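You operate a simulated robot arm through the tools that you are given. There is no shell and no other tool. Be economical: measure what you need, move in short steps, check, and stop when the job is done.

Carry out the task below with a simulated robot arm. There is one attempt and no reset: what you move stays moved.

## Task
Thin the gravy with the tumbler of water, stir it even and cover the pot.
Fine: all the water into the red pot, green ladle, tumbler and ladle back, no spill.

The check looks at the end state, three seconds after you hand in, the way a careful person would. Anything else that was tipped, shoved, dropped, spilled or broken makes it a failure. Lids that push on must go on centred and level and be pressed home; caps that screw on are set level and turned clockwise until they are tight.

## Robot
A 6-joint arm with a two-finger parallel gripper, fixed in place. Base frame: the origin is at the foot of the arm, x ahead of it, y to its left, z up; the work surface is at about z = 0.8. Readings come in m, degrees, newtons and seconds.
With the tool pointing down near the work surface it reaches from about 0.34 to 0.76 m from the base axis. Its first joint turns from -66.0 to 66.0 degrees. Payload 2.45 kg.
Tool frame: the origin (TCP) lies between the finger pads and is the grasp point; the fingertips stand 0.024 m ahead of it; z points along the fingers, y is the line along which they close. Largest opening 0.068 m; finger width 0.017, thickness 0.01; the body of the gripper, 0.04 by 0.07 m, starts 0.041 m behind the TCP.
Orientation is that of the tool frame in the base frame, as [roll, pitch, yaw] about the fixed x, y, z axes, in that order (R = Rz(yaw) Ry(pitch) Rx(roll)). With the fingers straight down and closing along the base's y, the tool's x points along the base's -x, its y along +y and its z along -z.

## Interface
- The arm moves only by the tool nudge_tool. Its argument "plan" is a list that holds one entry, the list of rows, each a list of 7 numbers: the shift along the tool's x, y, z in units of 20 mm (1.0 is 20 mm), then the turn, a rotation vector about the tool's x, y, z in units of 8 degrees (1.0 is 8 degrees), then the opening, from 0 (shut) to 1 (fully open). In form: [[[x, y, z, ax, ay, az, jaw], ...]]. A call has 1 to 12 rows; each row shifts and turns the commanded pose from where the row before left it, along the tool's axes as they then stand. A call with a number of a shift or a turn outside -1 to 1 is refused whole. Rows are played at 5 a second. More than 0.05 m and 8.6 degrees between two rows, or a gripper value outside its range, and nothing of the call is played. Where a pose cannot be reached the arm comes as near as it can. A force on the tool above 90 N (or 10 N above the force at the start of the call, whichever is more), or a blocked arm, ends the call early, and 0.2 s more pass. The fingers move at their own pace (about 0.108 m/s each) and stop on an object; they squeeze with about 22 N. The grip force told is the motor's: it shows also when the fingers shut on nothing. Time passes only in rows, and 0.2 s behind the last, so rows that do not move let the fingers close. It gives the time, the measured TCP pose, the force on the tool (base axes), the opening and the grip force at its end, in the units of the frame above (readings bear some noise), and new pictures: "show" is both (left out), scene, wrist or none.
- Cameras (640 x 400 px; columns grow to the right, rows downward): "scene" is fixed at [0.1692, 0.4241, 1.4513]; the picture's right is [-0.68, -0.73, 0.00], its down [-0.51, 0.47, -0.72] and it looks along [0.53, -0.49, -0.69] (base axes); focal length 299 px, centre (320, 200). "wrist" rides on the gripper at [0.084, 0.011, -0.075] in the tool frame; the picture's right is [-0.13, 0.99, 0.00], its down [-0.60, -0.08, -0.79] and it looks along [-0.79, -0.10, 0.61] (tool axes); focal length 251 px, centre (320, 200). There is no depth. A picture from a camera that has moved, and an enlarged one, comes with that camera's place and axes in the base frame and with its lens.
- close_up(camera, box): a new picture of the part [left, top, right, bottom] of that camera's present view, enlarged. The clock stands still meanwhile.
- sign_off(): hands the job in; it is judged then, once.

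Work in short steps. Places have to be worked out from the pictures, the camera data and where the tool is seen: move nearer, look again, correct. Check each grasp and each placing, and mend what went wrong. You have 120 turns and 170 pictures in all, those below and enlarged ones among them. Open the gripper and draw the arm clear of the work before you hand the job in, unless the task says otherwise; then end with one line.

The tools are called after "Call:" as a command line: name --argument value ..., lists and objects as JSON in quotes. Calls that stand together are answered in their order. nudge_tool: Moves the arm, as the interface text tells. Its arguments: {"type":"object","properties":{"plan":{"type":"array","items":{"type":"array","items":{"type":"array","items":{"type":"number"}}}},"show":{"type":"string","enum":["both","scene","wrist","none"]}},"required":["plan"]} The other tools are called the same way: close_up (camera, box) takes an enlarged picture of a part of a camera's view; sign_off () hands the job in.

At the start:

```text
time_s: 0.0
eef_pos: [0.496, 0.0521, 1.2008]
ee_rot: [-180.0, 0.0, 180.0]
contact_force: [-0.2, -0.2, -0.4]
finger_gap: 0.068
gripper_force: 0.1
```

scene: 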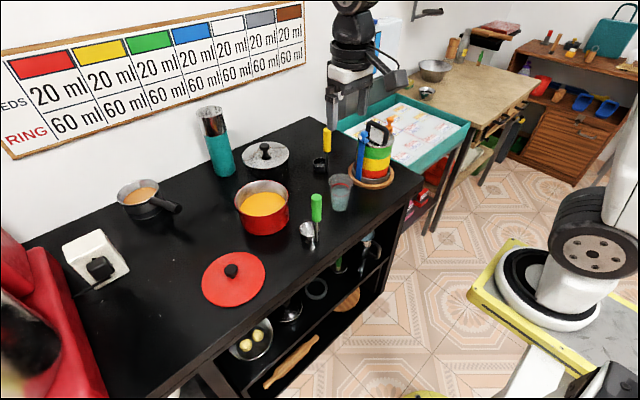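
wrist: 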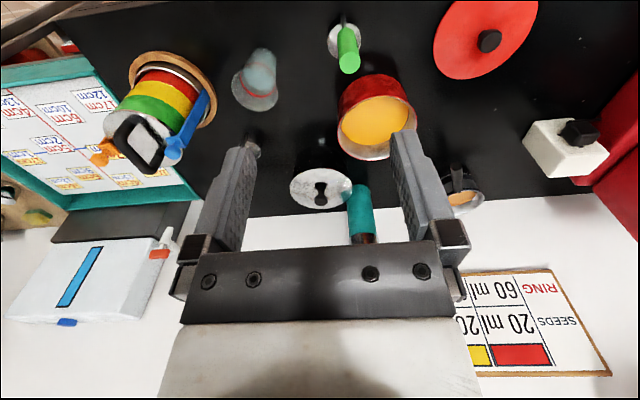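

I'll look closely at the objects first: tumbler, ladle, pot and lid.

Call:
close_up --camera "scene" --box '[220, 120, 400, 260]'

Call:
close_up --camera "wrist" --box '[220, 0, 540, 200]'

Call:
close_up --camera "scene" --box '[100, 160, 340, 330]'

```text
2.86 times, centred on (310, 190) of scene
camera zoom: at [0.1692, 0.4241, 1.4513], right [-0.68, -0.73, 0.0], down [-0.51, 0.47, -0.72], along [0.53, -0.49, -0.69], focal length 854 px, centre (349, 229)
```

zoom: 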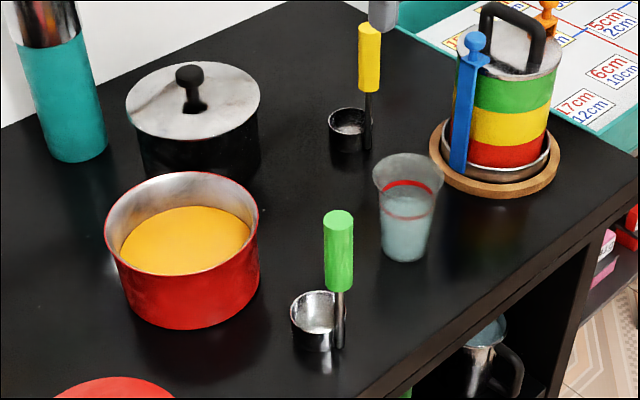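

```text
2.00 times, centred on (380, 100) of wrist
camera zoom: at [0.4113, 0.0634, 1.2752], right [0.13, 0.99, 0.0], down [0.6, -0.08, 0.79], along [0.79, -0.1, -0.61], focal length 503 px, centre (200, 400)
```

zoom: 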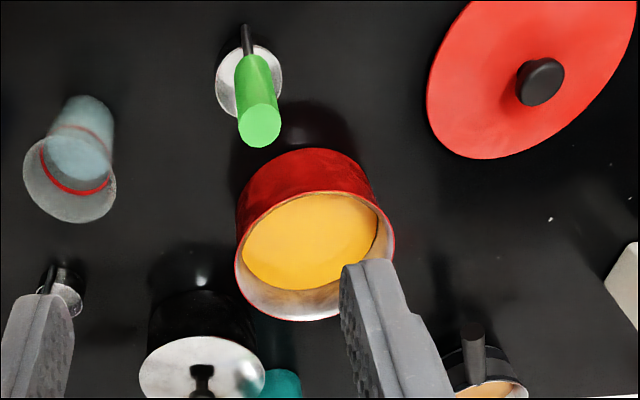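

```text
2.35 times, centred on (220, 245) of scene
camera zoom: at [0.1692, 0.4241, 1.4513], right [-0.68, -0.73, 0.0], down [-0.51, 0.47, -0.72], along [0.53, -0.49, -0.69], focal length 704 px, centre (555, 94)
```

zoom: 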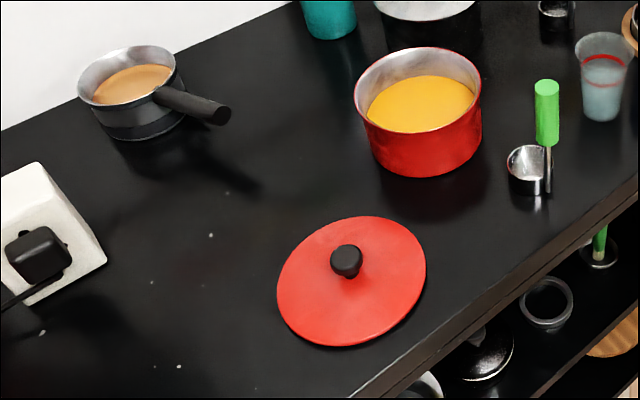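

Estimates: tumbler ≈(0.602,-0.06), about 0.12 tall with a 0.068 rim, so it needs a side grasp. Ladle handle is vertical ≈(0.554,0.082), top z≈0.97. Pot ≈(0.71,0.14), rim z≈0.895. Lid ≈(0.61,0.31). I'll flip the wrist 180° up high so the camera sits above for the horizontal grasp.

Call:
nudge_tool --plan '[[[0, 0, 0, 0, 0, 1, 1], [0, 0, 0, 0, 0, 1, 1], [0, 0, 0, 0, 0, 1, 1], [0, 0, 0, 0, 0, 1, 1], [0, 0, 0, 0, 0, 1, 1], [0, 0, 0, 0, 0, 1, 1], [0, 0, 0, 0, 0, 1, 1], [0, 0, 0, 0, 0, 1, 1], [0, 0, 0, 0, 0, 1, 1], [0, 0, 0, 0, 0, 1, 1], [0, 0, 0, 0, 0, 1, 1], [0, 0, 0, 0, 0, 1, 1]]]' --show "none"

Call:
nudge_tool --plan '[[[0, 0, 0, 0, 0, 1, 1], [0, 0, 0, 0, 0, 1, 1], [0, 0, 0, 0, 0, 1, 1], [0, 0, 0, 0, 0, 1, 1], [0, 0, 0, 0, 0, 1, 1], [0, 0, 0, 0, 0, 1, 1], [0, 0, 0, 0, 0, 1, 1], [0, 0, 0, 0, 0, 1, 1], [0, 0, 0, 0, 0, 1, 1], [0, 0, 0, 0, 0, 1, 1], [0, 0, 0, 0, 0, 0.5, 1]]]' --show "scene"

```text
time_s: 2.6
eef_pos: [0.4949, 0.0517, 1.2007]
ee_rot: [180.0, 0.0, 83.9]
contact_force: [-0.2, -0.3, 0.2]
finger_gap: 0.0678
gripper_force: 0.0
```

```text
time_s: 5.0
eef_pos: [0.4932, -0.0419, 1.1981]
ee_rot: [-179.3, -0.2, 0.7]
contact_force: [0.3, -0.8, 1.0]
finger_gap: 0.0682
gripper_force: 0.1
out of reach, approached as far as the arm can: row 9, 10, 11
```

scene: 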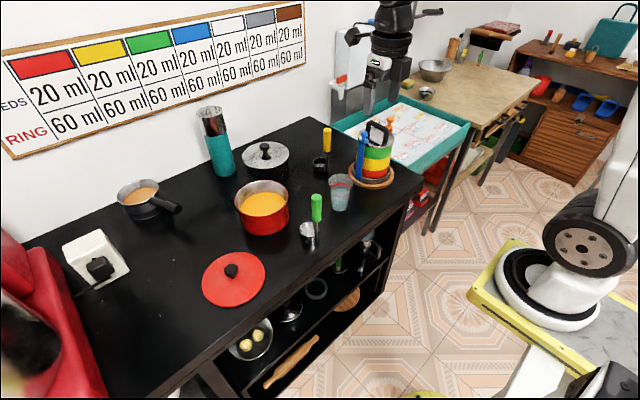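

The wrist hit a limit near the end but sits at ~180°. Now I pitch the tool up toward horizontal (72°).

Call:
nudge_tool --plan '[[[0, 0, 0, 0, 1, 0, 1], [0, 0, 0, 0, 1, 0, 1], [0, 0, 0, 0, 1, 0, 1], [0, 0, 0, 0, 1, 0, 1], [0, 0, 0, 0, 1, 0, 1], [0, 0, 0, 0, 1, 0, 1], [0, 0, 0, 0, 1, 0, 1], [0, 0, 0, 0, 1, 0, 1], [0, 0, 0, 0, 1, 0, 1]]]' --show "both"

```text
time_s: 7.0
eef_pos: [0.4929, -0.0294, 1.1926]
ee_rot: [179.9, -59.3, 4.4]
contact_force: [0.3, -0.5, -0.2]
finger_gap: 0.0679
gripper_force: 0.1
out of reach, approached as far as the arm can: row 7, 8, 9
camera wrist: at [0.472, -0.0412, 1.3036], right [0.01, -0.99, -0.11], down [-0.99, 0.0, -0.11], along [0.11, 0.11, -0.99], focal length 251 px, centre (320, 200)
```

scene: 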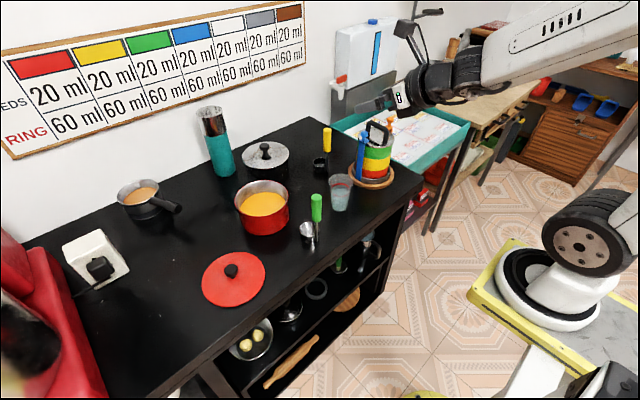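
wrist: 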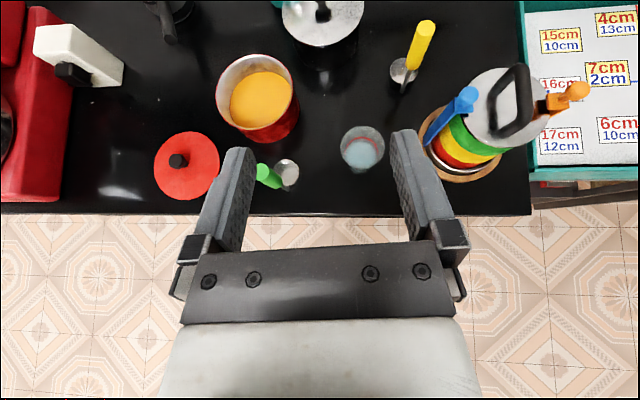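

From above the layout is clear. Now lower the tool 0.2 m and look again.

Call:
nudge_tool --plan '[[[-0.86, 0, 0.51, 0, 0, 0, 1], [-0.86, 0, 0.51, 0, 0, 0, 1], [-0.86, 0, 0.51, 0, 0, 0, 1], [-0.86, 0, 0.51, 0, 0, 0, 1], [-0.86, 0, 0.51, 0, 0, 0, 1], [-0.86, 0, 0.51, 0, 0, 0, 1], [-0.86, 0, 0.51, 0, 0, 0, 1], [-0.86, 0, 0.51, 0, 0, 0, 1], [-0.86, 0, 0.51, 0, 0, 0, 1], [-0.86, 0, 0.51, 0, 0, 0, 1]]]' --show "wrist"

```text
time_s: 9.2
eef_pos: [0.5053, -0.0326, 0.9978]
ee_rot: [-175.7, -59.8, -0.6]
contact_force: [-0.2, -0.7, 0.1]
finger_gap: 0.0681
gripper_force: 0.0
out of reach, approached as far as the arm can: row 4, 6, 9, 10
camera wrist: at [0.4834, -0.0494, 1.107], right [-0.01, -0.99, -0.15], down [-0.99, 0.03, -0.12], along [0.12, 0.15, -0.98], focal length 251 px, centre (320, 200)
```

wrist: 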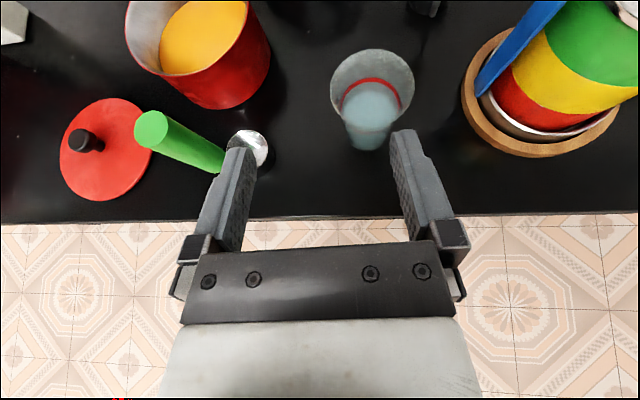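

The tumbler reads (0.597,-0.062) with the tool heading ~5° left. I'll lower to a pre-grasp point about 9 cm in front, pitch a bit flatter, and unwind the roll slightly.

Call:
nudge_tool --plan '[[[-0.4, 0.27, 0.2, 0, 0.4, -0.3, 1], [-0.8, 0.27, 0.38, 0, 0.4, -0.2, 1], [-0.8, 0.27, 0.38, 0, 0.4, -0.1, 1], [-0.85, 0.27, 0.38, 0, 0.3, 0, 1], [-0.85, 0.27, 0.38, 0, 0, 0, 1], [-0.85, 0.27, 0.38, 0, 0, 0, 1], [-0.85, 0.23, 0.38, 0, 0, 0, 1]]]' --show "wrist"

```text
time_s: 10.8
eef_pos: [0.515, -0.0725, 0.8797]
ee_rot: [172.6, -71.8, 12.0]
contact_force: [-0.4, 0.0, 0.4]
finger_gap: 0.0682
gripper_force: 0.1
camera wrist: at [0.4705, -0.0828, 0.9836], right [0.05, -1.0, -0.08], down [-0.94, -0.02, -0.33], along [0.33, 0.09, -0.94], focal length 251 px, centre (320, 200)
```

wrist: 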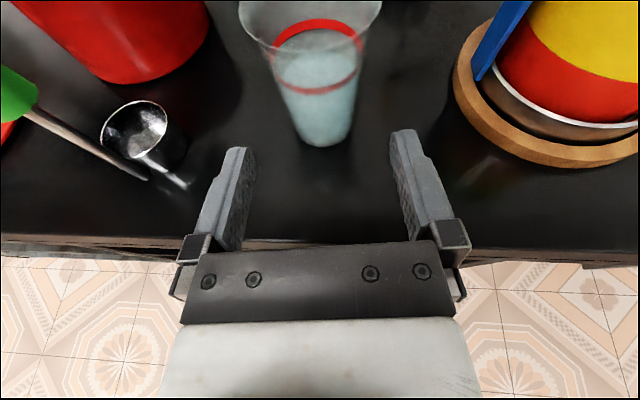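

Unobstructed now. The tumbler is 90 mm ahead along the tool axis, with a lateral offset of about -4 mm. Advance most of the way and check.

Call:
nudge_tool --plan '[[[-0.1, -0.1, 0.7, 0, 0, 0, 1], [-0.1, -0.08, 0.7, 0, 0, 0, 1], [-0.1, 0, 0.7, 0, 0, 0, 1], [-0.07, 0, 0.7, 0, 0, 0, 1]]]' --show "wrist"

```text
time_s: 11.8
eef_pos: [0.5647, -0.0657, 0.8559]
ee_rot: [172.7, -71.8, 11.9]
contact_force: [0.2, 0.6, -0.1]
finger_gap: 0.0678
gripper_force: 0.1
camera wrist: at [0.5216, -0.0756, 0.9594], right [0.05, -1.0, -0.08], down [-0.94, -0.02, -0.33], along [0.33, 0.09, -0.94], focal length 251 px, centre (320, 200)
```

wrist: 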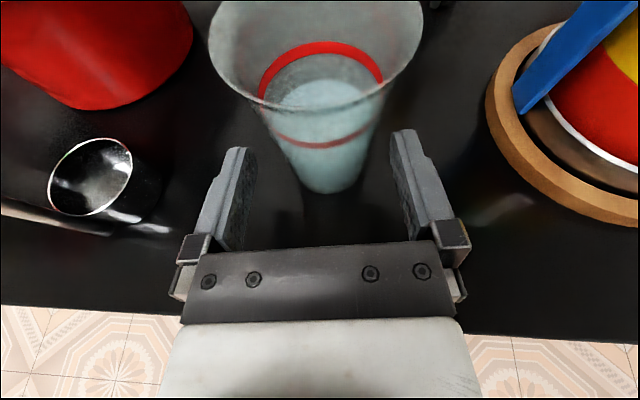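

Well aligned. Advance the remaining ~34 mm and close.

Call:
nudge_tool --plan '[[[0, 0.05, 0.6, 0, 0, 0, 1], [0, 0, 0.6, 0, 0, 0, 1], [0, 0, 0.5, 0, 0, 0, 1], [0, 0, 0, 0, 0, 0, 1]]]' --show "wrist"

Call:
nudge_tool --plan '[[[0, 0, 0, 0, 0, 0, 0.7], [0, 0, 0, 0, 0, 0, 0.5], [0, 0, 0, 0, 0, 0, 0.5], [0, 0, 0, 0, 0, 0, 0.5]]]' --show "both"

```text
time_s: 12.8
eef_pos: [0.5973, -0.0643, 0.8464]
ee_rot: [172.7, -71.8, 11.8]
contact_force: [-0.9, 0.4, -0.5]
finger_gap: 0.068
gripper_force: 0.0
camera wrist: at [0.5539, -0.0744, 0.9494], right [0.05, -1.0, -0.08], down [-0.94, -0.02, -0.33], along [0.33, 0.09, -0.94], focal length 251 px, centre (320, 200)
```

wrist: 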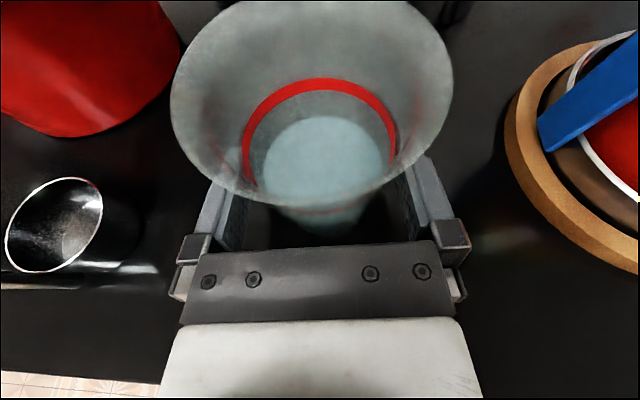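

```text
time_s: 13.8
eef_pos: [0.5982, -0.0639, 0.8467]
ee_rot: [172.7, -71.7, 11.9]
contact_force: [0.0, -0.4, 0.8]
finger_gap: 0.0576
gripper_force: 21.4
camera wrist: at [0.5538, -0.0745, 0.9495], right [0.05, -1.0, -0.08], down [-0.94, -0.02, -0.33], along [0.33, 0.09, -0.94], focal length 251 px, centre (320, 200)
```

scene: 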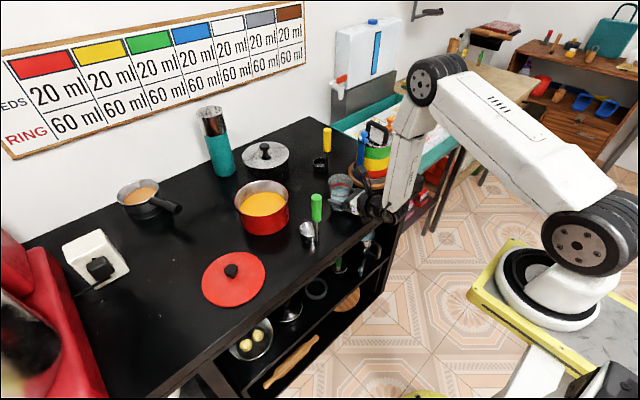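
wrist: 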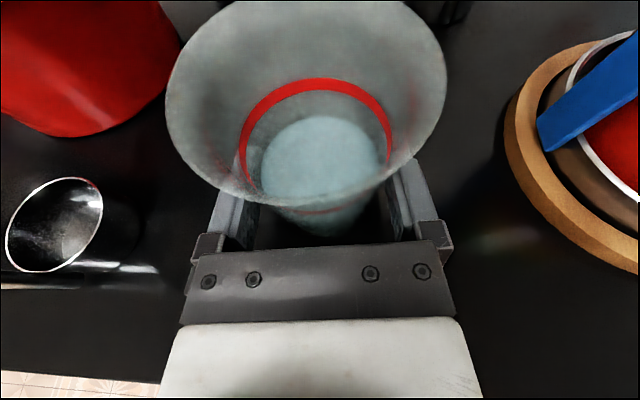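

Gripped firmly (gap 0.0576, TCP z 0.8467, my return pose). Lift straight up 0.17 m.

Call:
nudge_tool --plan '[[[0.47, 0.02, -0.155, 0, 0, 0, 0.5], [0.95, 0.04, -0.31, 0, 0, 0, 0.5], [0.95, 0.04, -0.31, 0, 0, 0, 0.5], [0.95, 0.04, -0.31, 0, 0, 0, 0.5], [0.95, 0.04, -0.31, 0, 0, 0, 0.5], [0.95, 0.04, -0.31, 0, 0, 0, 0.5], [0.95, 0.04, -0.31, 0, 0, 0, 0.5], [0.95, 0.04, -0.31, 0, 0, 0, 0.5], [0.47, 0.02, -0.155, 0, 0, 0, 0.5], [0.2, 0, -0.06, 0, 0, 0, 0.5]]]' --show "both"

```text
time_s: 16.0
eef_pos: [0.5967, -0.0641, 1.0109]
ee_rot: [172.7, -71.6, 11.9]
contact_force: [0.0, 0.5, -1.8]
finger_gap: 0.0574
gripper_force: 21.8
camera wrist: at [0.5532, -0.0741, 1.1134], right [0.05, -1.0, -0.08], down [-0.94, -0.02, -0.33], along [0.33, 0.09, -0.94], focal length 251 px, centre (320, 200)
```

scene: 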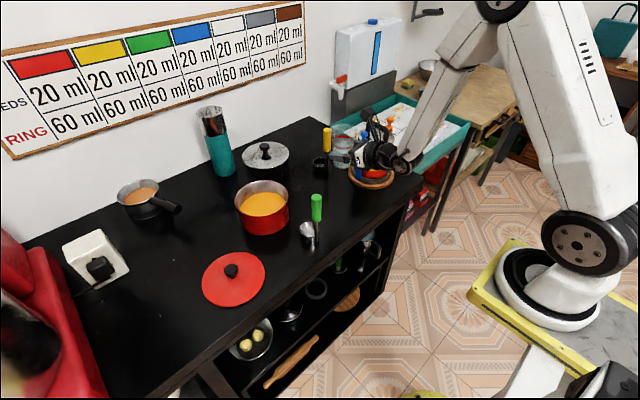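
wrist: 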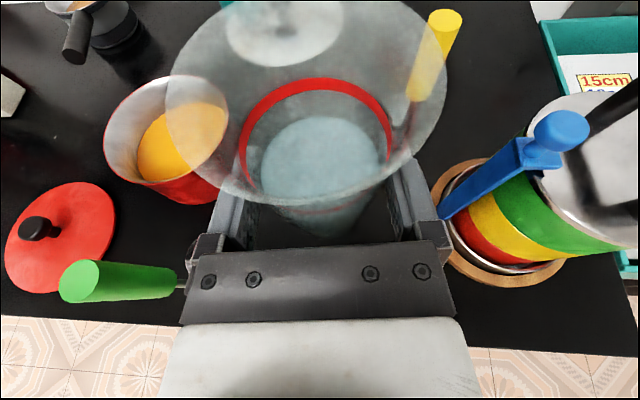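

Pot centre works out between (0.71,0.12) and (0.71,0.14). I carry the tumbler to just right of the pot at (0.71,0.042), slowly.

Call:
nudge_tool --plan '[[[0.1, -0.24, 0.29, 0, 0, 0, 0.5], [0.21, -0.48, 0.57, 0, 0, 0, 0.5], [0.21, -0.48, 0.57, 0, 0, 0, 0.5], [0.21, -0.48, 0.57, 0, 0, 0, 0.5], [0.21, -0.48, 0.57, 0, 0, 0, 0.5], [0.21, -0.48, 0.57, 0, 0, 0, 0.5], [0.21, -0.48, 0.57, 0, 0, 0, 0.5], [0.21, -0.48, 0.57, 0, 0, 0, 0.5], [0.21, -0.48, 0.57, 0, 0, 0, 0.5], [0.21, -0.48, 0.57, 0, 0, 0, 0.5], [0.1, -0.24, 0.29, 0, 0, 0, 0.5]]]' --show "both"

```text
time_s: 18.4
eef_pos: [0.7133, -0.0372, 1.0214]
ee_rot: [173.2, -71.7, 11.9]
contact_force: [-0.3, 0.4, -1.8]
finger_gap: 0.0577
gripper_force: 21.3
out of reach, approached as far as the arm can: row 3, 4, 5, 6, 7, 8, 9, 10, 11
camera wrist: at [0.67, -0.0484, 1.1254], right [0.05, -0.99, -0.09], down [-0.94, -0.02, -0.33], along [0.32, 0.1, -0.94], focal length 251 px, centre (320, 200)
```

scene: 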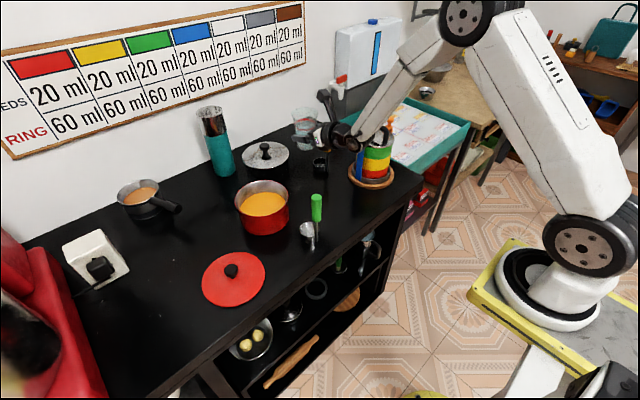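
wrist: 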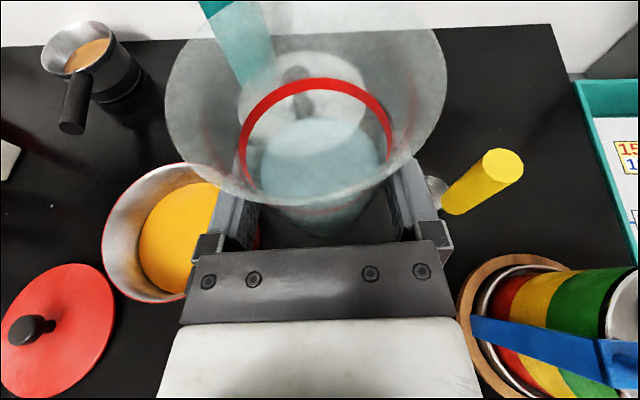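

The wrist joint limits sideways travel; rolling in the pour direction frees it. The cup is only ~60% full so 16° tilt is safe; I tilt slightly, then continue toward +y.

Call:
nudge_tool --plan '[[[0, 0, 0, -0.25, 0, -0.75, 0.5], [0, 0, 0, -0.31, 0, -0.95, 0.5], [0.05, -0.2, 0, -0.1, 0, -0.3, 0.5], [0.15, -0.48, 0, 0, 0, 0, 0.5], [0.21, -0.64, 0, 0, 0, 0, 0.5], [0.21, -0.64, 0, 0, 0, 0, 0.5], [0.21, -0.64, 0, 0, 0, 0, 0.5], [0.21, -0.64, 0, 0, 0, 0, 0.5], [0.15, -0.48, 0, 0, 0, 0, 0.5]]]' --show "both"

```text
time_s: 20.4
eef_pos: [0.7166, -0.0914, 1.032]
ee_rot: [132.4, -64.0, 50.2]
contact_force: [0.2, -0.4, -1.0]
finger_gap: 0.0573
gripper_force: 22.1
out of reach, approached as far as the arm can: row 1, 2, 3, 4, 5, 6, 7, 8, 9
camera wrist: at [0.6691, -0.0722, 1.1329], right [0.06, -0.98, 0.2], down [-0.93, -0.12, -0.33], along [0.35, -0.17, -0.92], focal length 251 px, centre (320, 200)
```

scene: 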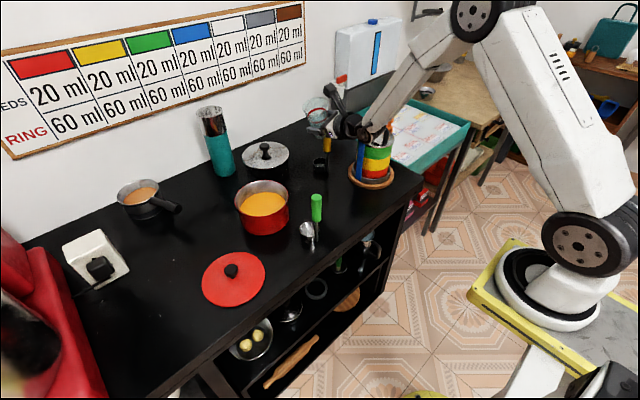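
wrist: 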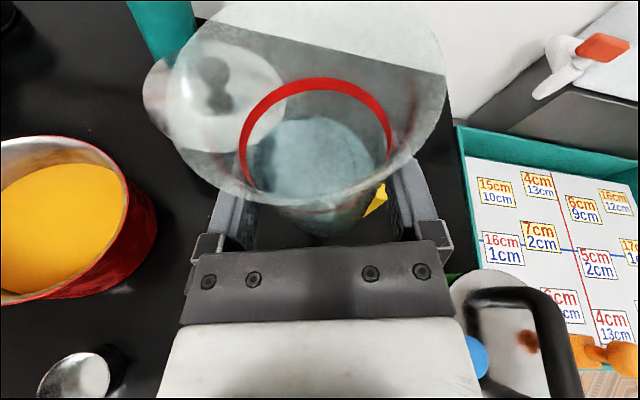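

The arm couldn't hold that and drifted right; the water is still fine (tilt ~19°). It seems to need the tool heading left of the arm plane, so I test turning the heading left about vertical by ~20°.

Call:
nudge_tool --plan '[[[0, 0, 0, 0.45, 0.16, -0.15, 0.5], [0, 0, 0, 0.9, 0.32, -0.3, 0.5], [0, 0, 0, 0.9, 0.32, -0.3, 0.5]]]' --show "none"

```text
time_s: 21.2
eef_pos: [0.7158, -0.0914, 1.0304]
ee_rot: [132.1, -63.6, 69.8]
contact_force: [0.0, -0.1, -2.1]
finger_gap: 0.0573
gripper_force: 21.9
```

That worked. Now translate +y by ~0.13 m with this heading.

Call:
nudge_tool --plan '[[[0.15, -0.31, 0.12, 0, 0, 0, 0.5], [0.3, -0.61, 0.23, 0, 0, 0, 0.5], [0.3, -0.61, 0.23, 0, 0, 0, 0.5], [0.3, -0.61, 0.23, 0, 0, 0, 0.5], [0.3, -0.61, 0.23, 0, 0, 0, 0.5], [0.3, -0.61, 0.23, 0, 0, 0, 0.5], [0.3, -0.61, 0.23, 0, 0, 0, 0.5], [0.3, -0.61, 0.23, 0, 0, 0, 0.5], [0.15, -0.31, 0.12, 0, 0, 0, 0.5]]]' --show "wrist"

```text
time_s: 23.2
eef_pos: [0.7182, 0.0238, 1.0317]
ee_rot: [132.2, -63.7, 69.7]
contact_force: [-0.5, 1.0, -2.1]
finger_gap: 0.0573
gripper_force: 22.0
camera wrist: at [0.6677, 0.0274, 1.1323], right [0.38, -0.9, 0.21], down [-0.84, -0.43, -0.33], along [0.39, -0.05, -0.92], focal length 251 px, centre (320, 200)
```

wrist: 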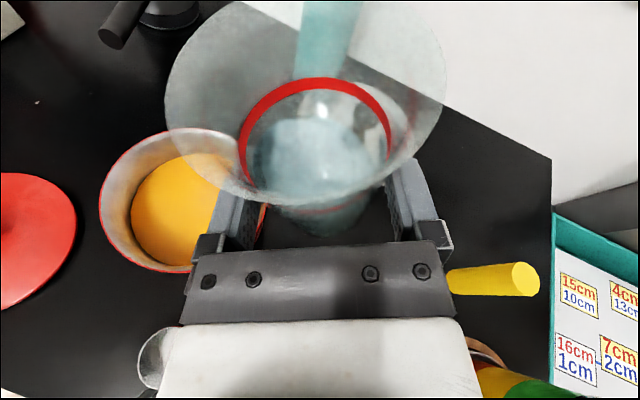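

Pot centre now triangulates to ≈(0.711,0.137). I move the TCP to about (0.75,0.05,0.987), so that rolling left puts the lip over the pot centre.

Call:
nudge_tool --plan '[[[-0.31, -0.3, 0.63, 0, 0, 0, 0.5], [-0.31, -0.3, 0.63, 0, 0, 0, 0.5], [-0.31, -0.3, 0.63, 0, 0, 0, 0.5], [-0.31, -0.3, 0.63, 0, 0, 0, 0.5]]]' --show "both"

```text
time_s: 24.2
eef_pos: [0.7509, 0.0499, 0.9873]
ee_rot: [132.1, -63.8, 70.0]
contact_force: [-0.4, 0.2, -1.1]
finger_gap: 0.0576
gripper_force: 21.4
camera wrist: at [0.7, 0.0531, 1.0874], right [0.38, -0.9, 0.21], down [-0.84, -0.43, -0.33], along [0.39, -0.05, -0.92], focal length 251 px, centre (320, 200)
```

scene: 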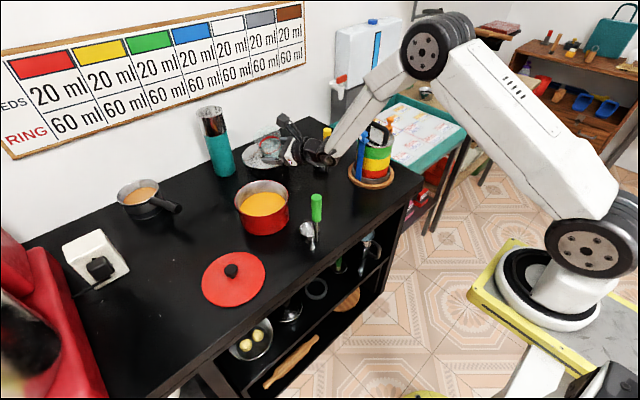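
wrist: 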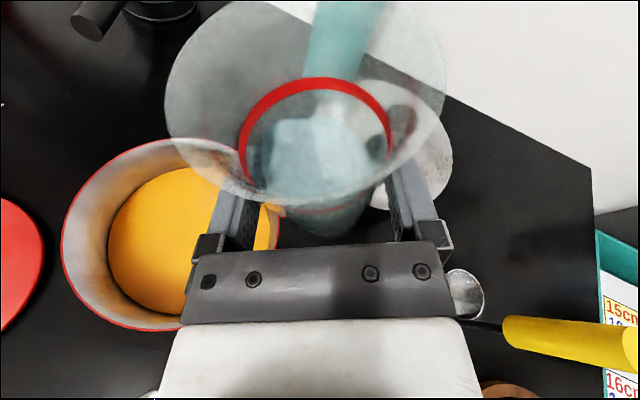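

Clear of everything. Roll the tool 16° more (pure roll about tool axis) to test the joint, still below pouring angle.

Call:
nudge_tool --plan '[[[0, 0, 0, 0, 0, -0.5, 0.5], [0, 0, 0, 0, 0, -0.7, 0.5], [0, 0, 0, 0, 0, -0.7, 0.5]]]' --show "wrist"

```text
time_s: 25.0
eef_pos: [0.751, 0.0504, 0.9866]
ee_rot: [118.2, -51.2, 86.0]
contact_force: [0.5, 0.0, -1.8]
finger_gap: 0.0574
gripper_force: 22.0
camera wrist: at [0.6909, 0.0723, 1.08], right [0.42, -0.79, 0.45], down [-0.78, -0.57, -0.28], along [0.47, -0.23, -0.85], focal length 251 px, centre (320, 200)
```

wrist: 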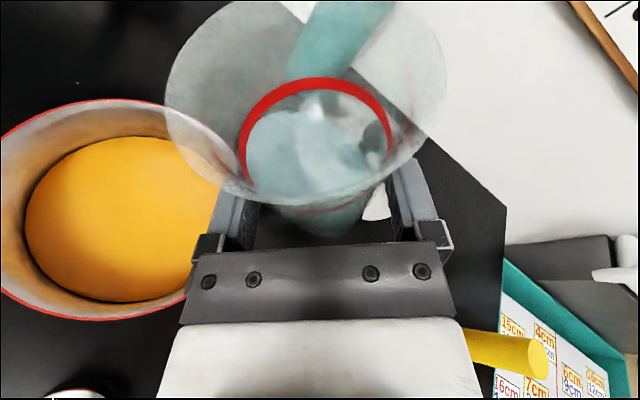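

Roll works freely. Continue slowly to the onset of pouring.

Call:
nudge_tool --plan '[[[0, 0, 0, 0, 0, -0.5, 0.5], [0, 0, 0, 0, 0, -0.5, 0.5], [0, 0, 0, 0, 0, -0.4, 0.5], [0, 0, 0, 0, 0, -0.4, 0.5], [0, 0, 0, 0, 0, -0.3, 0.5], [0, 0, 0, 0, 0, 0, 0.5]]]' --show "both"

```text
time_s: 26.4
eef_pos: [0.7501, 0.05, 0.9865]
ee_rot: [111.5, -35.8, 95.8]
contact_force: [0.3, -0.3, -1.0]
finger_gap: 0.0573
gripper_force: 21.5
camera wrist: at [0.6804, 0.0894, 1.0659], right [0.43, -0.6, 0.67], down [-0.7, -0.69, -0.18], along [0.57, -0.4, -0.72], focal length 251 px, centre (320, 200)
```

scene: 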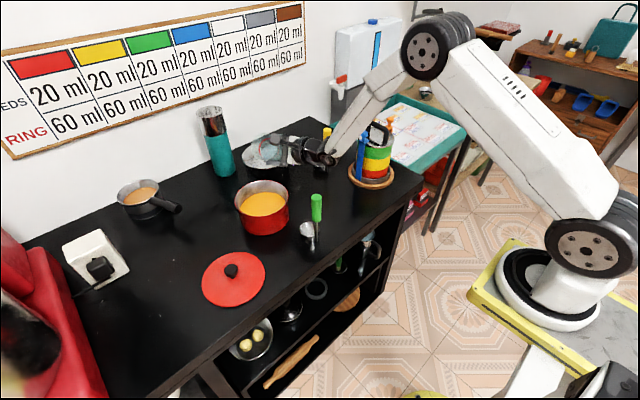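
wrist: 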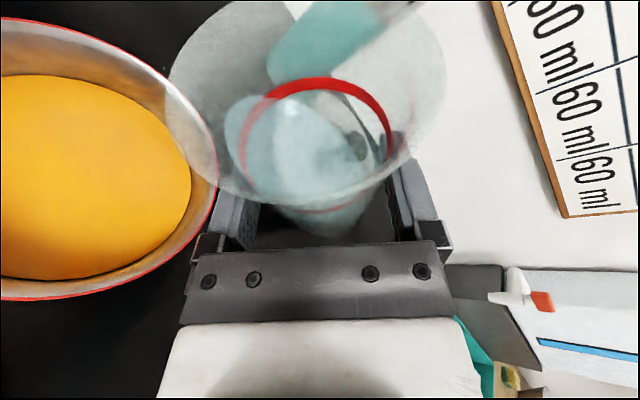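

Lip computes to ≈(0.713,0.119,1.01), above the pot. Continue rolling slowly so water comes out gently.

Call:
nudge_tool --plan '[[[0, 0, 0, 0, 0, -0.3, 0.5], [0, 0, 0, 0, 0, -0.3, 0.5], [0, 0, 0, 0, 0, -0.3, 0.5], [0, 0, 0, 0, 0, -0.3, 0.5], [0, 0, 0, 0, 0, -0.3, 0.5], [0, 0, 0, 0, 0, 0, 0.5]]]' --show "both"

```text
time_s: 27.8
eef_pos: [0.7503, 0.0492, 0.9861]
ee_rot: [109.0, -24.6, 100.7]
contact_force: [-0.7, -0.4, -2.1]
finger_gap: 0.0574
gripper_force: 22.2
camera wrist: at [0.673, 0.0988, 1.0527], right [0.41, -0.44, 0.8], down [-0.65, -0.76, -0.08], along [0.64, -0.48, -0.6], focal length 251 px, centre (320, 200)
```

scene: 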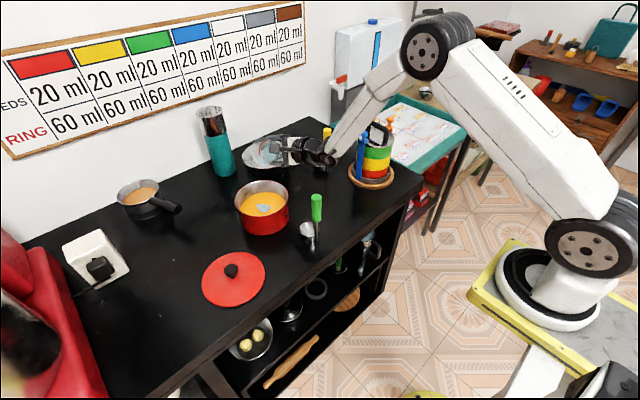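
wrist: 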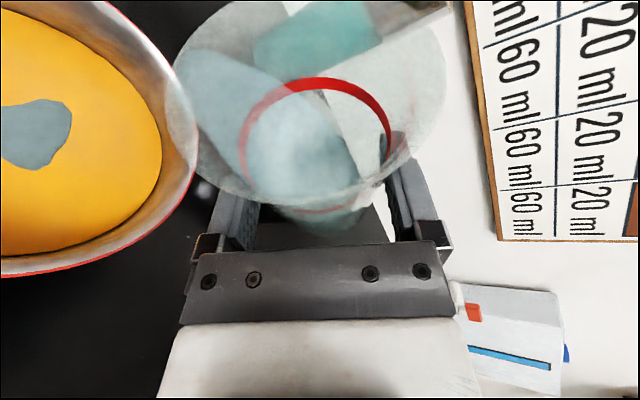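

Water lands near the pot centre. Keep rolling slowly.

Call:
nudge_tool --plan '[[[0, 0, 0, 0, 0, -0.3, 0.5], [0, 0, 0, 0, 0, -0.3, 0.5], [0, 0, 0, 0, 0, -0.3, 0.5], [0, 0, 0, 0, 0, -0.3, 0.5], [0, 0, 0, 0, 0, -0.3, 0.5], [0, 0, 0, 0, 0, -0.3, 0.5], [0, 0, 0, 0, 0, -0.3, 0.5], [0, 0, 0, 0, 0, -0.3, 0.5], [0, 0, 0, 0, 0, 0, 0.5]]]' --show "both"

```text
time_s: 29.8
eef_pos: [0.7506, 0.0494, 0.986]
ee_rot: [107.4, -6.3, 106.8]
contact_force: [0.4, 0.2, -0.1]
finger_gap: 0.0571
gripper_force: 22.1
camera wrist: at [0.6621, 0.1071, 1.0283], right [0.35, -0.14, 0.93], down [-0.57, -0.82, 0.09], along [0.74, -0.56, -0.36], focal length 251 px, centre (320, 200)
```

scene: 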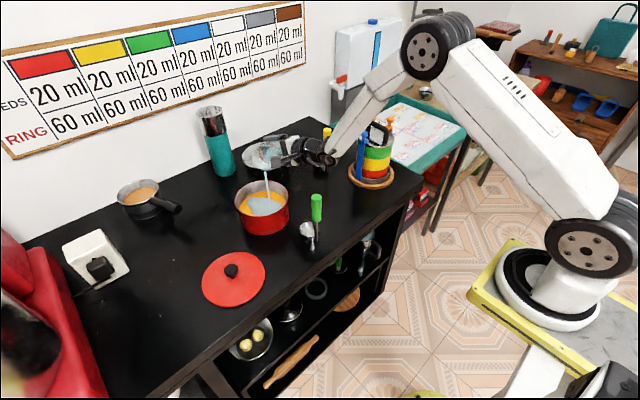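
wrist: 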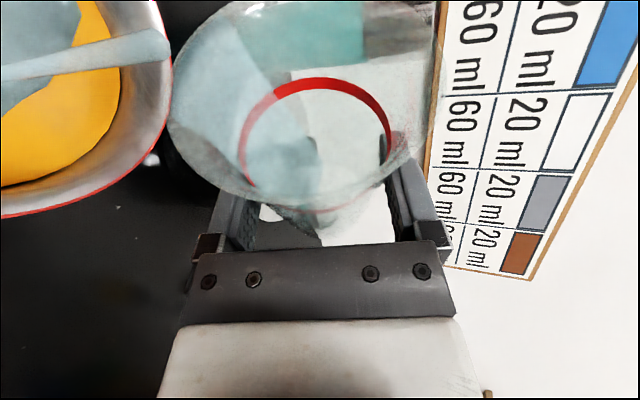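

Stream lands inside the pot. I continue rolling with a small shift to the left so the lip stays over the pot.

Call:
nudge_tool --plan '[[[0.05, 0, 0, 0, 0, -0.3, 0.5], [0.05, 0, 0, 0, 0, -0.3, 0.5], [0.05, 0, 0, 0, 0, -0.3, 0.5], [0.05, 0, 0, 0, 0, -0.3, 0.5], [0.05, 0, 0, 0, 0, -0.3, 0.5], [0.05, 0, 0, 0, 0, -0.3, 0.5], [0.05, 0, 0, 0, 0, -0.3, 0.5], [0.05, 0, 0, 0, 0, -0.3, 0.5], [0.05, 0, 0, 0, 0, -0.3, 0.5], [0, 0, 0, 0, 0, 0, 0.5]]]' --show "both"

```text
time_s: 32.0
eef_pos: [0.7466, 0.0582, 0.9856]
ee_rot: [107.8, 14.3, 113.3]
contact_force: [0.4, -0.1, -0.8]
finger_gap: 0.0573
gripper_force: 21.7
camera wrist: at [0.6494, 0.1141, 0.9972], right [0.24, 0.22, 0.95], down [-0.5, -0.81, 0.31], along [0.83, -0.55, -0.08], focal length 251 px, centre (320, 200)
```

scene: 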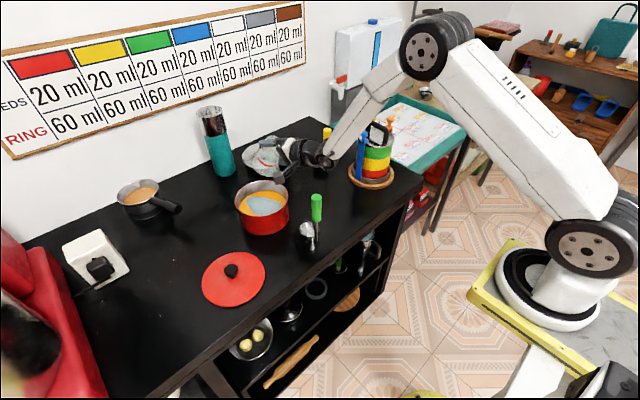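
wrist: 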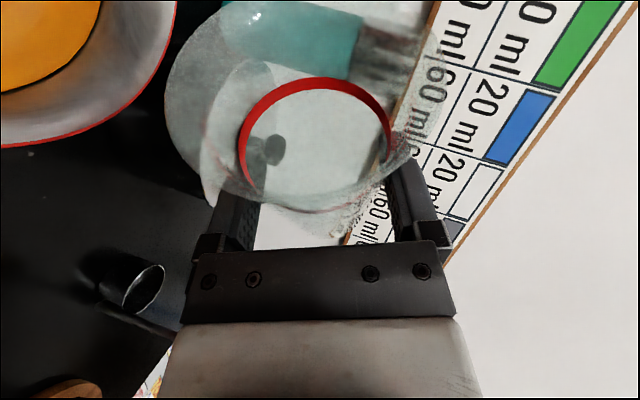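

Mostly emptied; roll on to about 125° and dwell to drain.

Call:
nudge_tool --plan '[[[0.08, 0, 0, 0, 0, -0.4, 0.5], [0.08, 0, 0, 0, 0, -0.4, 0.5], [0.08, 0, 0, 0, 0, -0.4, 0.5], [0.08, 0, 0, 0, 0, -0.4, 0.5], [0.08, 0, 0, 0, 0, -0.4, 0.5], [0.08, 0, 0, 0, 0, -0.4, 0.5], [0.08, 0, 0, 0, 0, -0.4, 0.5], [0.08, 0, 0, 0, 0, -0.4, 0.5], [0, 0, 0, 0, 0, 0, 0.5], [0, 0, 0, 0, 0, 0, 0.5], [0, 0, 0, 0, 0, 0, 0.5], [0, 0, 0, 0, 0, 0, 0.5]]]' --show "both"

Call:
close_up --camera "scene" --box '[220, 120, 340, 250]'

```text
time_s: 34.6
eef_pos: [0.7424, 0.0686, 0.9808]
ee_rot: [112.2, 38.4, 123.0]
contact_force: [0.0, 0.1, -1.0]
finger_gap: 0.0571
gripper_force: 22.4
camera wrist: at [0.6384, 0.1088, 0.958], right [0.06, 0.6, 0.8], down [-0.46, -0.69, 0.55], along [0.89, -0.4, 0.23], focal length 251 px, centre (320, 200)
```

scene: 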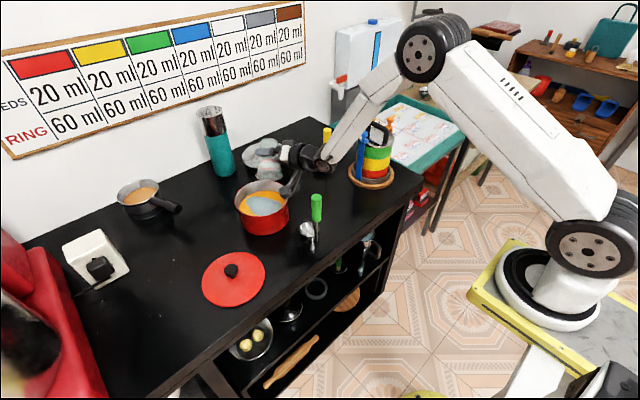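
wrist: 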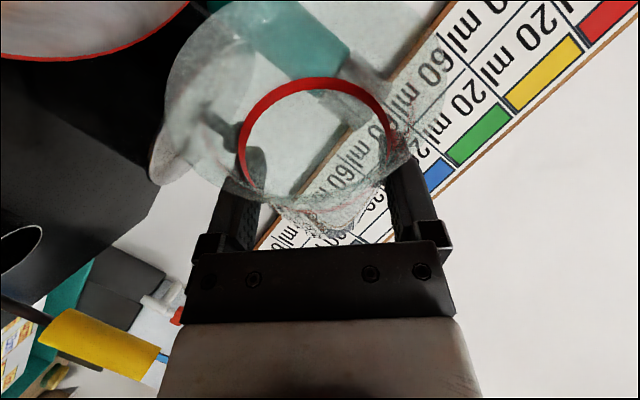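

```text
3.08 times, centred on (280, 185) of scene
camera zoom: at [0.1692, 0.4241, 1.4513], right [-0.68, -0.73, 0.0], down [-0.51, 0.47, -0.72], along [0.53, -0.49, -0.69], focal length 920 px, centre (443, 246)
```

zoom: 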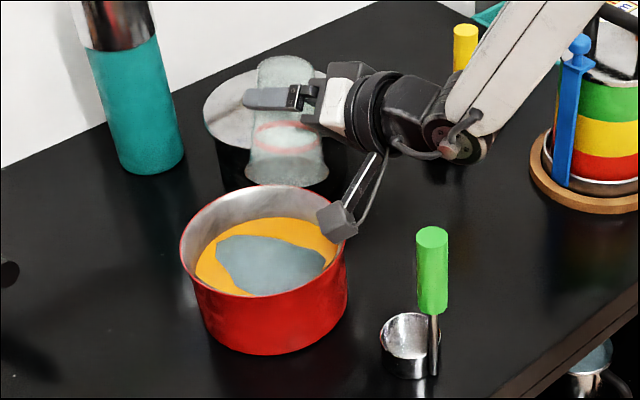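

The pour seems finished. I check the cup's inside for leftovers.

Call:
close_up --camera "wrist" --box '[140, 0, 460, 260]'

```text
1.54 times, centred on (300, 130) of wrist
camera zoom: at [0.6384, 0.1088, 0.958], right [0.06, 0.6, 0.8], down [-0.46, -0.69, 0.55], along [0.89, -0.4, 0.23], focal length 387 px, centre (351, 308)
```

zoom: 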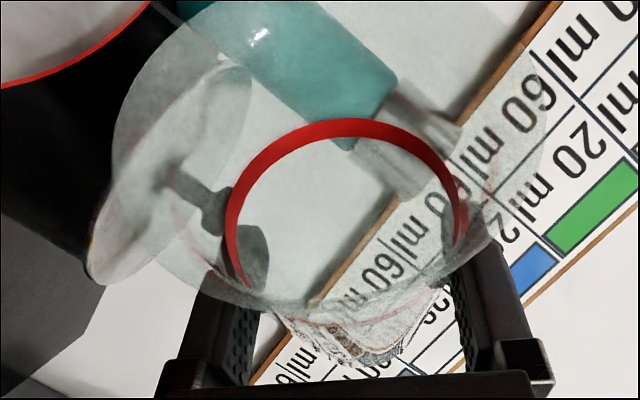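

Empty. Roll back upright in place.

Call:
nudge_tool --plan '[[[0, 0, 0, 0, 0, 0.6, 0.5], [0, 0, 0, 0, 0, 0.8, 0.5], [0, 0, 0, 0, 0, 1, 0.5], [0, 0, 0, 0, 0, 1, 0.5], [0, 0, 0, 0, 0, 1, 0.5], [0, 0, 0, 0, 0, 1, 0.5], [0, 0, 0, 0, 0, 1, 0.5], [0, 0, 0, 0, 0, 1, 0.5], [0, 0, 0, 0, 0, 1, 0.5], [0, 0, 0, 0, 0, 1, 0.5], [0, 0, 0, 0, 0, 1, 0.5], [0, 0, 0, 0, 0, 1, 0.5]]]' --show "none"

Call:
nudge_tool --plan '[[[0, 0, 0, 0, 0, 0.8, 0.5], [0, 0, 0, 0, 0, 0.8, 0.5], [0, 0, 0, 0, 0, 0.8, 0.5]]]' --show "both"

```text
time_s: 37.2
eef_pos: [0.7419, 0.0668, 0.9792]
ee_rot: [116.3, -47.7, 88.8]
contact_force: [0.1, 0.3, -0.7]
finger_gap: 0.0573
gripper_force: 21.7
```

```text
time_s: 38.0
eef_pos: [0.7415, 0.0679, 0.9796]
ee_rot: [132.2, -63.7, 69.7]
contact_force: [-0.3, -1.2, -0.8]
finger_gap: 0.057
gripper_force: 22.2
camera wrist: at [0.6919, 0.0713, 1.0817], right [0.38, -0.9, 0.21], down [-0.84, -0.43, -0.33], along [0.39, -0.05, -0.92], focal length 251 px, centre (320, 200)
```

scene: 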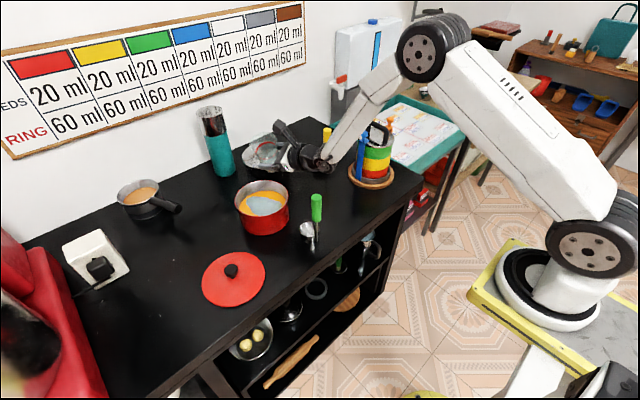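
wrist: 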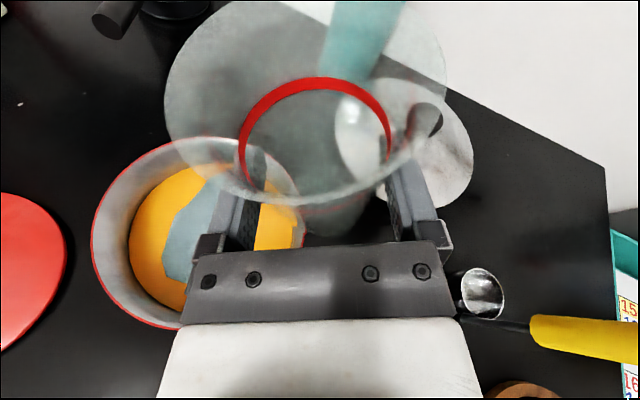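

Upright again (same ~19° lean). Carry the tumbler back to above its home spot.

Call:
nudge_tool --plan '[[[-0.165, 0.278, -0.765, 0, 0, 0, 0.5], [-0.165, 0.278, -0.765, 0, 0, 0, 0.5], [-0.165, 0.278, -0.765, 0, 0, 0, 0.5], [-0.165, 0.278, -0.765, 0, 0, 0, 0.5], [-0.165, 0.278, -0.765, 0, 0, 0, 0.5], [-0.165, 0.278, -0.765, 0, 0, 0, 0.5], [-0.165, 0.278, -0.765, 0, 0, 0, 0.5], [-0.165, 0.278, -0.765, 0, 0, 0, 0.5], [-0.165, 0.278, -0.765, 0, 0, 0, 0.5], [-0.165, 0.278, -0.765, 0, 0, 0, 0.5], [-0.165, 0.278, -0.765, 0, 0, 0, 0.5], [-0.165, 0.278, -0.765, 0, 0, 0, 0.5]]]' --show "none"

```text
time_s: 40.6
eef_pos: [0.5974, -0.0637, 1.0213]
ee_rot: [132.0, -63.8, 69.8]
contact_force: [-0.4, -0.6, -0.2]
finger_gap: 0.0574
gripper_force: 21.4
```

Now undo the lean about the horizontal heading axis (+16°).

Call:
nudge_tool --plan '[[[0, 0, 0, 0.31, 0, 0.95, 0.5], [0, 0, 0, 0.31, 0, 0.95, 0.5], [0, 0, 0, 0.03, 0, 0.1, 0.5]]]' --show "none"

```text
time_s: 41.4
eef_pos: [0.5962, -0.0629, 1.0207]
ee_rot: [172.6, -71.6, 31.9]
contact_force: [0.4, 0.6, -1.5]
finger_gap: 0.0571
gripper_force: 21.9
```

The tumbler is exactly upright again. Turn the heading back 12° and lower most of the way.

Call:
nudge_tool --plan '[[[0.05, 0, 0.09, -0.47, -0.02, 0.155, 0.5], [0, 0, 0, -0.95, -0.04, 0.31, 0.5], [-0.95, -0.04, 0.31, 0, 0, 0, 0.5], [-0.95, -0.04, 0.31, 0, 0, 0, 0.5], [-0.95, -0.04, 0.31, 0, 0, 0, 0.5], [-0.95, -0.04, 0.31, 0, 0, 0, 0.5], [-0.95, -0.04, 0.31, 0, 0, 0, 0.5], [-0.95, -0.04, 0.31, 0, 0, 0, 0.5], [-0.95, -0.04, 0.31, 0, 0, 0, 0.5], [-0.76, -0.03, 0.25, 0, 0, 0, 0.5]]]' --show "both"

```text
time_s: 43.6
eef_pos: [0.5985, -0.0614, 0.8661]
ee_rot: [172.2, -71.7, 20.3]
contact_force: [-0.1, -0.2, -1.2]
finger_gap: 0.0571
gripper_force: 21.7
camera wrist: at [0.5566, -0.0773, 0.9688], right [0.18, -0.98, -0.08], down [-0.93, -0.15, -0.33], along [0.31, 0.14, -0.94], focal length 251 px, centre (320, 200)
```

scene: 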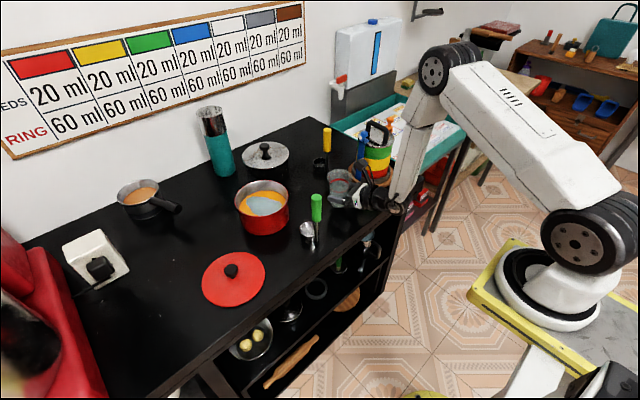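
wrist: 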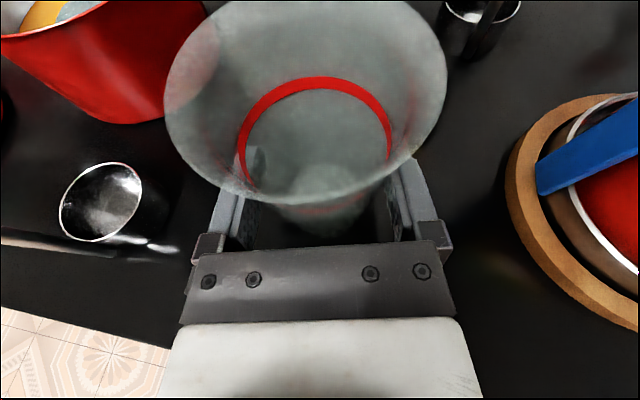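

Lower the last 19 mm gently and correct 2 mm in y.

Call:
nudge_tool --plan '[[[-0.4, 0.06, 0.13, 0, 0, 0, 0.5], [-0.3, 0.06, 0.1, 0, 0, 0, 0.5], [-0.15, 0, 0.05, 0, 0, 0, 0.5], [0, 0, 0, 0, 0, 0, 0.5]]]' --show "none"

```text
time_s: 44.6
eef_pos: [0.5986, -0.0645, 0.8477]
ee_rot: [172.3, -71.6, 20.3]
contact_force: [1.4, -0.1, -0.7]
finger_gap: 0.0569
gripper_force: 22.5
```

At the grasp height. Nudge 0.8 mm down and open.

Call:
nudge_tool --plan '[[[-0.04, 0, 0.01, 0, 0, 0, 0.5], [0, 0, 0, 0, 0, 0, 0.8], [0, 0, 0, 0, 0, 0, 0.86], [0, 0, 0, 0, 0, 0, 0.92], [0, 0, 0, 0, 0, 0, 1], [0, 0, 0, 0, 0, 0, 1]]]' --show "wrist"

```text
time_s: 46.0
eef_pos: [0.5993, -0.0657, 0.8488]
ee_rot: [172.3, -71.6, 20.2]
contact_force: [0.0, 0.5, 0.7]
finger_gap: 0.0681
gripper_force: 0.1
camera wrist: at [0.557, -0.0807, 0.9506], right [0.18, -0.98, -0.08], down [-0.93, -0.15, -0.33], along [0.31, 0.14, -0.94], focal length 251 px, centre (320, 200)
```

wrist: 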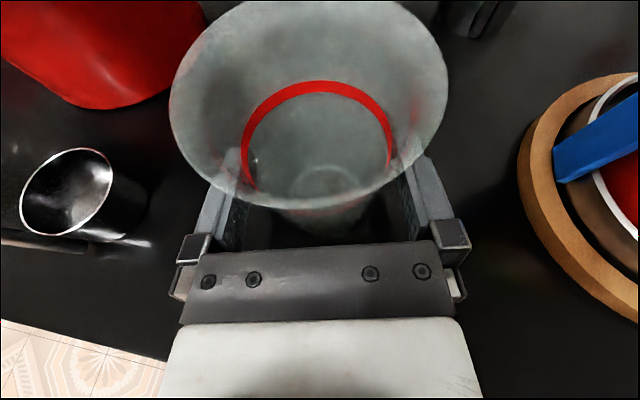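

Tumbler stands free. Back straight out along the tool axis.

Call:
nudge_tool --plan '[[[0, 0, -0.5, 0, 0, 0, 1], [0, 0, -0.7, 0, 0, 0, 1], [0, 0, -0.8, 0, 0, 0, 1], [0, 0, -0.9, 0, 0, 0, 1], [0, 0, -1, 0, 0, 0, 1], [0, 0, -1, 0, 0, 0, 1]]]' --show "both"

```text
time_s: 47.4
eef_pos: [0.5078, -0.0846, 0.8781]
ee_rot: [172.4, -71.6, 20.3]
contact_force: [-0.4, -0.3, -0.7]
finger_gap: 0.068
gripper_force: 0.1
camera wrist: at [0.4654, -0.1003, 0.982], right [0.18, -0.98, -0.08], down [-0.93, -0.15, -0.33], along [0.31, 0.14, -0.94], focal length 251 px, centre (320, 200)
```

scene: 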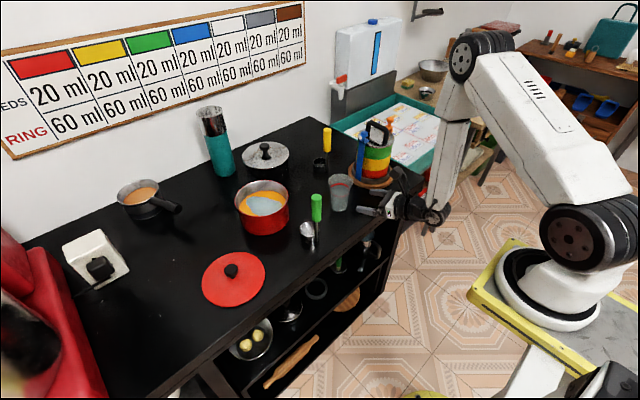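
wrist: 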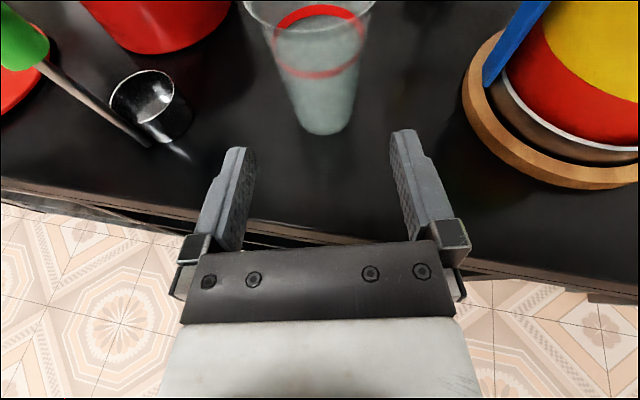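

The tumbler is back in place. Raise the arm, then pitch the tool down again.

Call:
nudge_tool --plan '[[[0.95, 0.04, -0.31, 0, 0, 0, 1], [0.95, 0.04, -0.31, 0, 0, 0, 1], [0.95, 0.04, -0.31, 0, 0, 0, 1], [0.95, 0.04, -0.31, 0, 0, 0, 1], [0.95, 0.04, -0.31, 0, 0, 0, 1], [0.95, 0.04, -0.31, 0, 0, 0, 1], [0.95, 0.04, -0.31, 0, 0, 0, 1], [0.95, 0.04, -0.31, 0, 0, 0, 1], [0.95, 0.04, -0.31, 0, 0, 0, 1], [0.95, 0.04, -0.31, 0, 0, 0, 1], [0.95, 0.04, -0.31, 0, 0, 0, 1], [0.95, 0.04, -0.31, 0, 0, 0, 1]]]' --show "none"

Call:
nudge_tool --plan '[[[0, 0, 0, 0, -1, -0.3, 1], [0, 0, 0, 0, -1, -0.3, 1], [0, 0, 0, 0, -1, -0.3, 1], [0, 0, 0, 0, -1, -0.3, 1], [0, 0, 0, 0, -1, -0.3, 1], [0, 0, 0, 0, -1, 0, 1], [0, 0, 0, 0, -1, 0, 1], [0, 0, 0, 0, -1, 0, 1], [0, 0, 0, 0, -1, 0, 1]]]' --show "none"

```text
time_s: 50.0
eef_pos: [0.509, -0.0838, 1.1197]
ee_rot: [172.5, -71.5, 20.1]
contact_force: [0.0, -0.1, 0.9]
finger_gap: 0.0682
gripper_force: 0.1
```

```text
time_s: 52.0
eef_pos: [0.507, -0.0836, 1.1183]
ee_rot: [168.2, 1.5, 20.0]
contact_force: [1.2, 0.2, 0.1]
finger_gap: 0.0681
gripper_force: 0.0
```

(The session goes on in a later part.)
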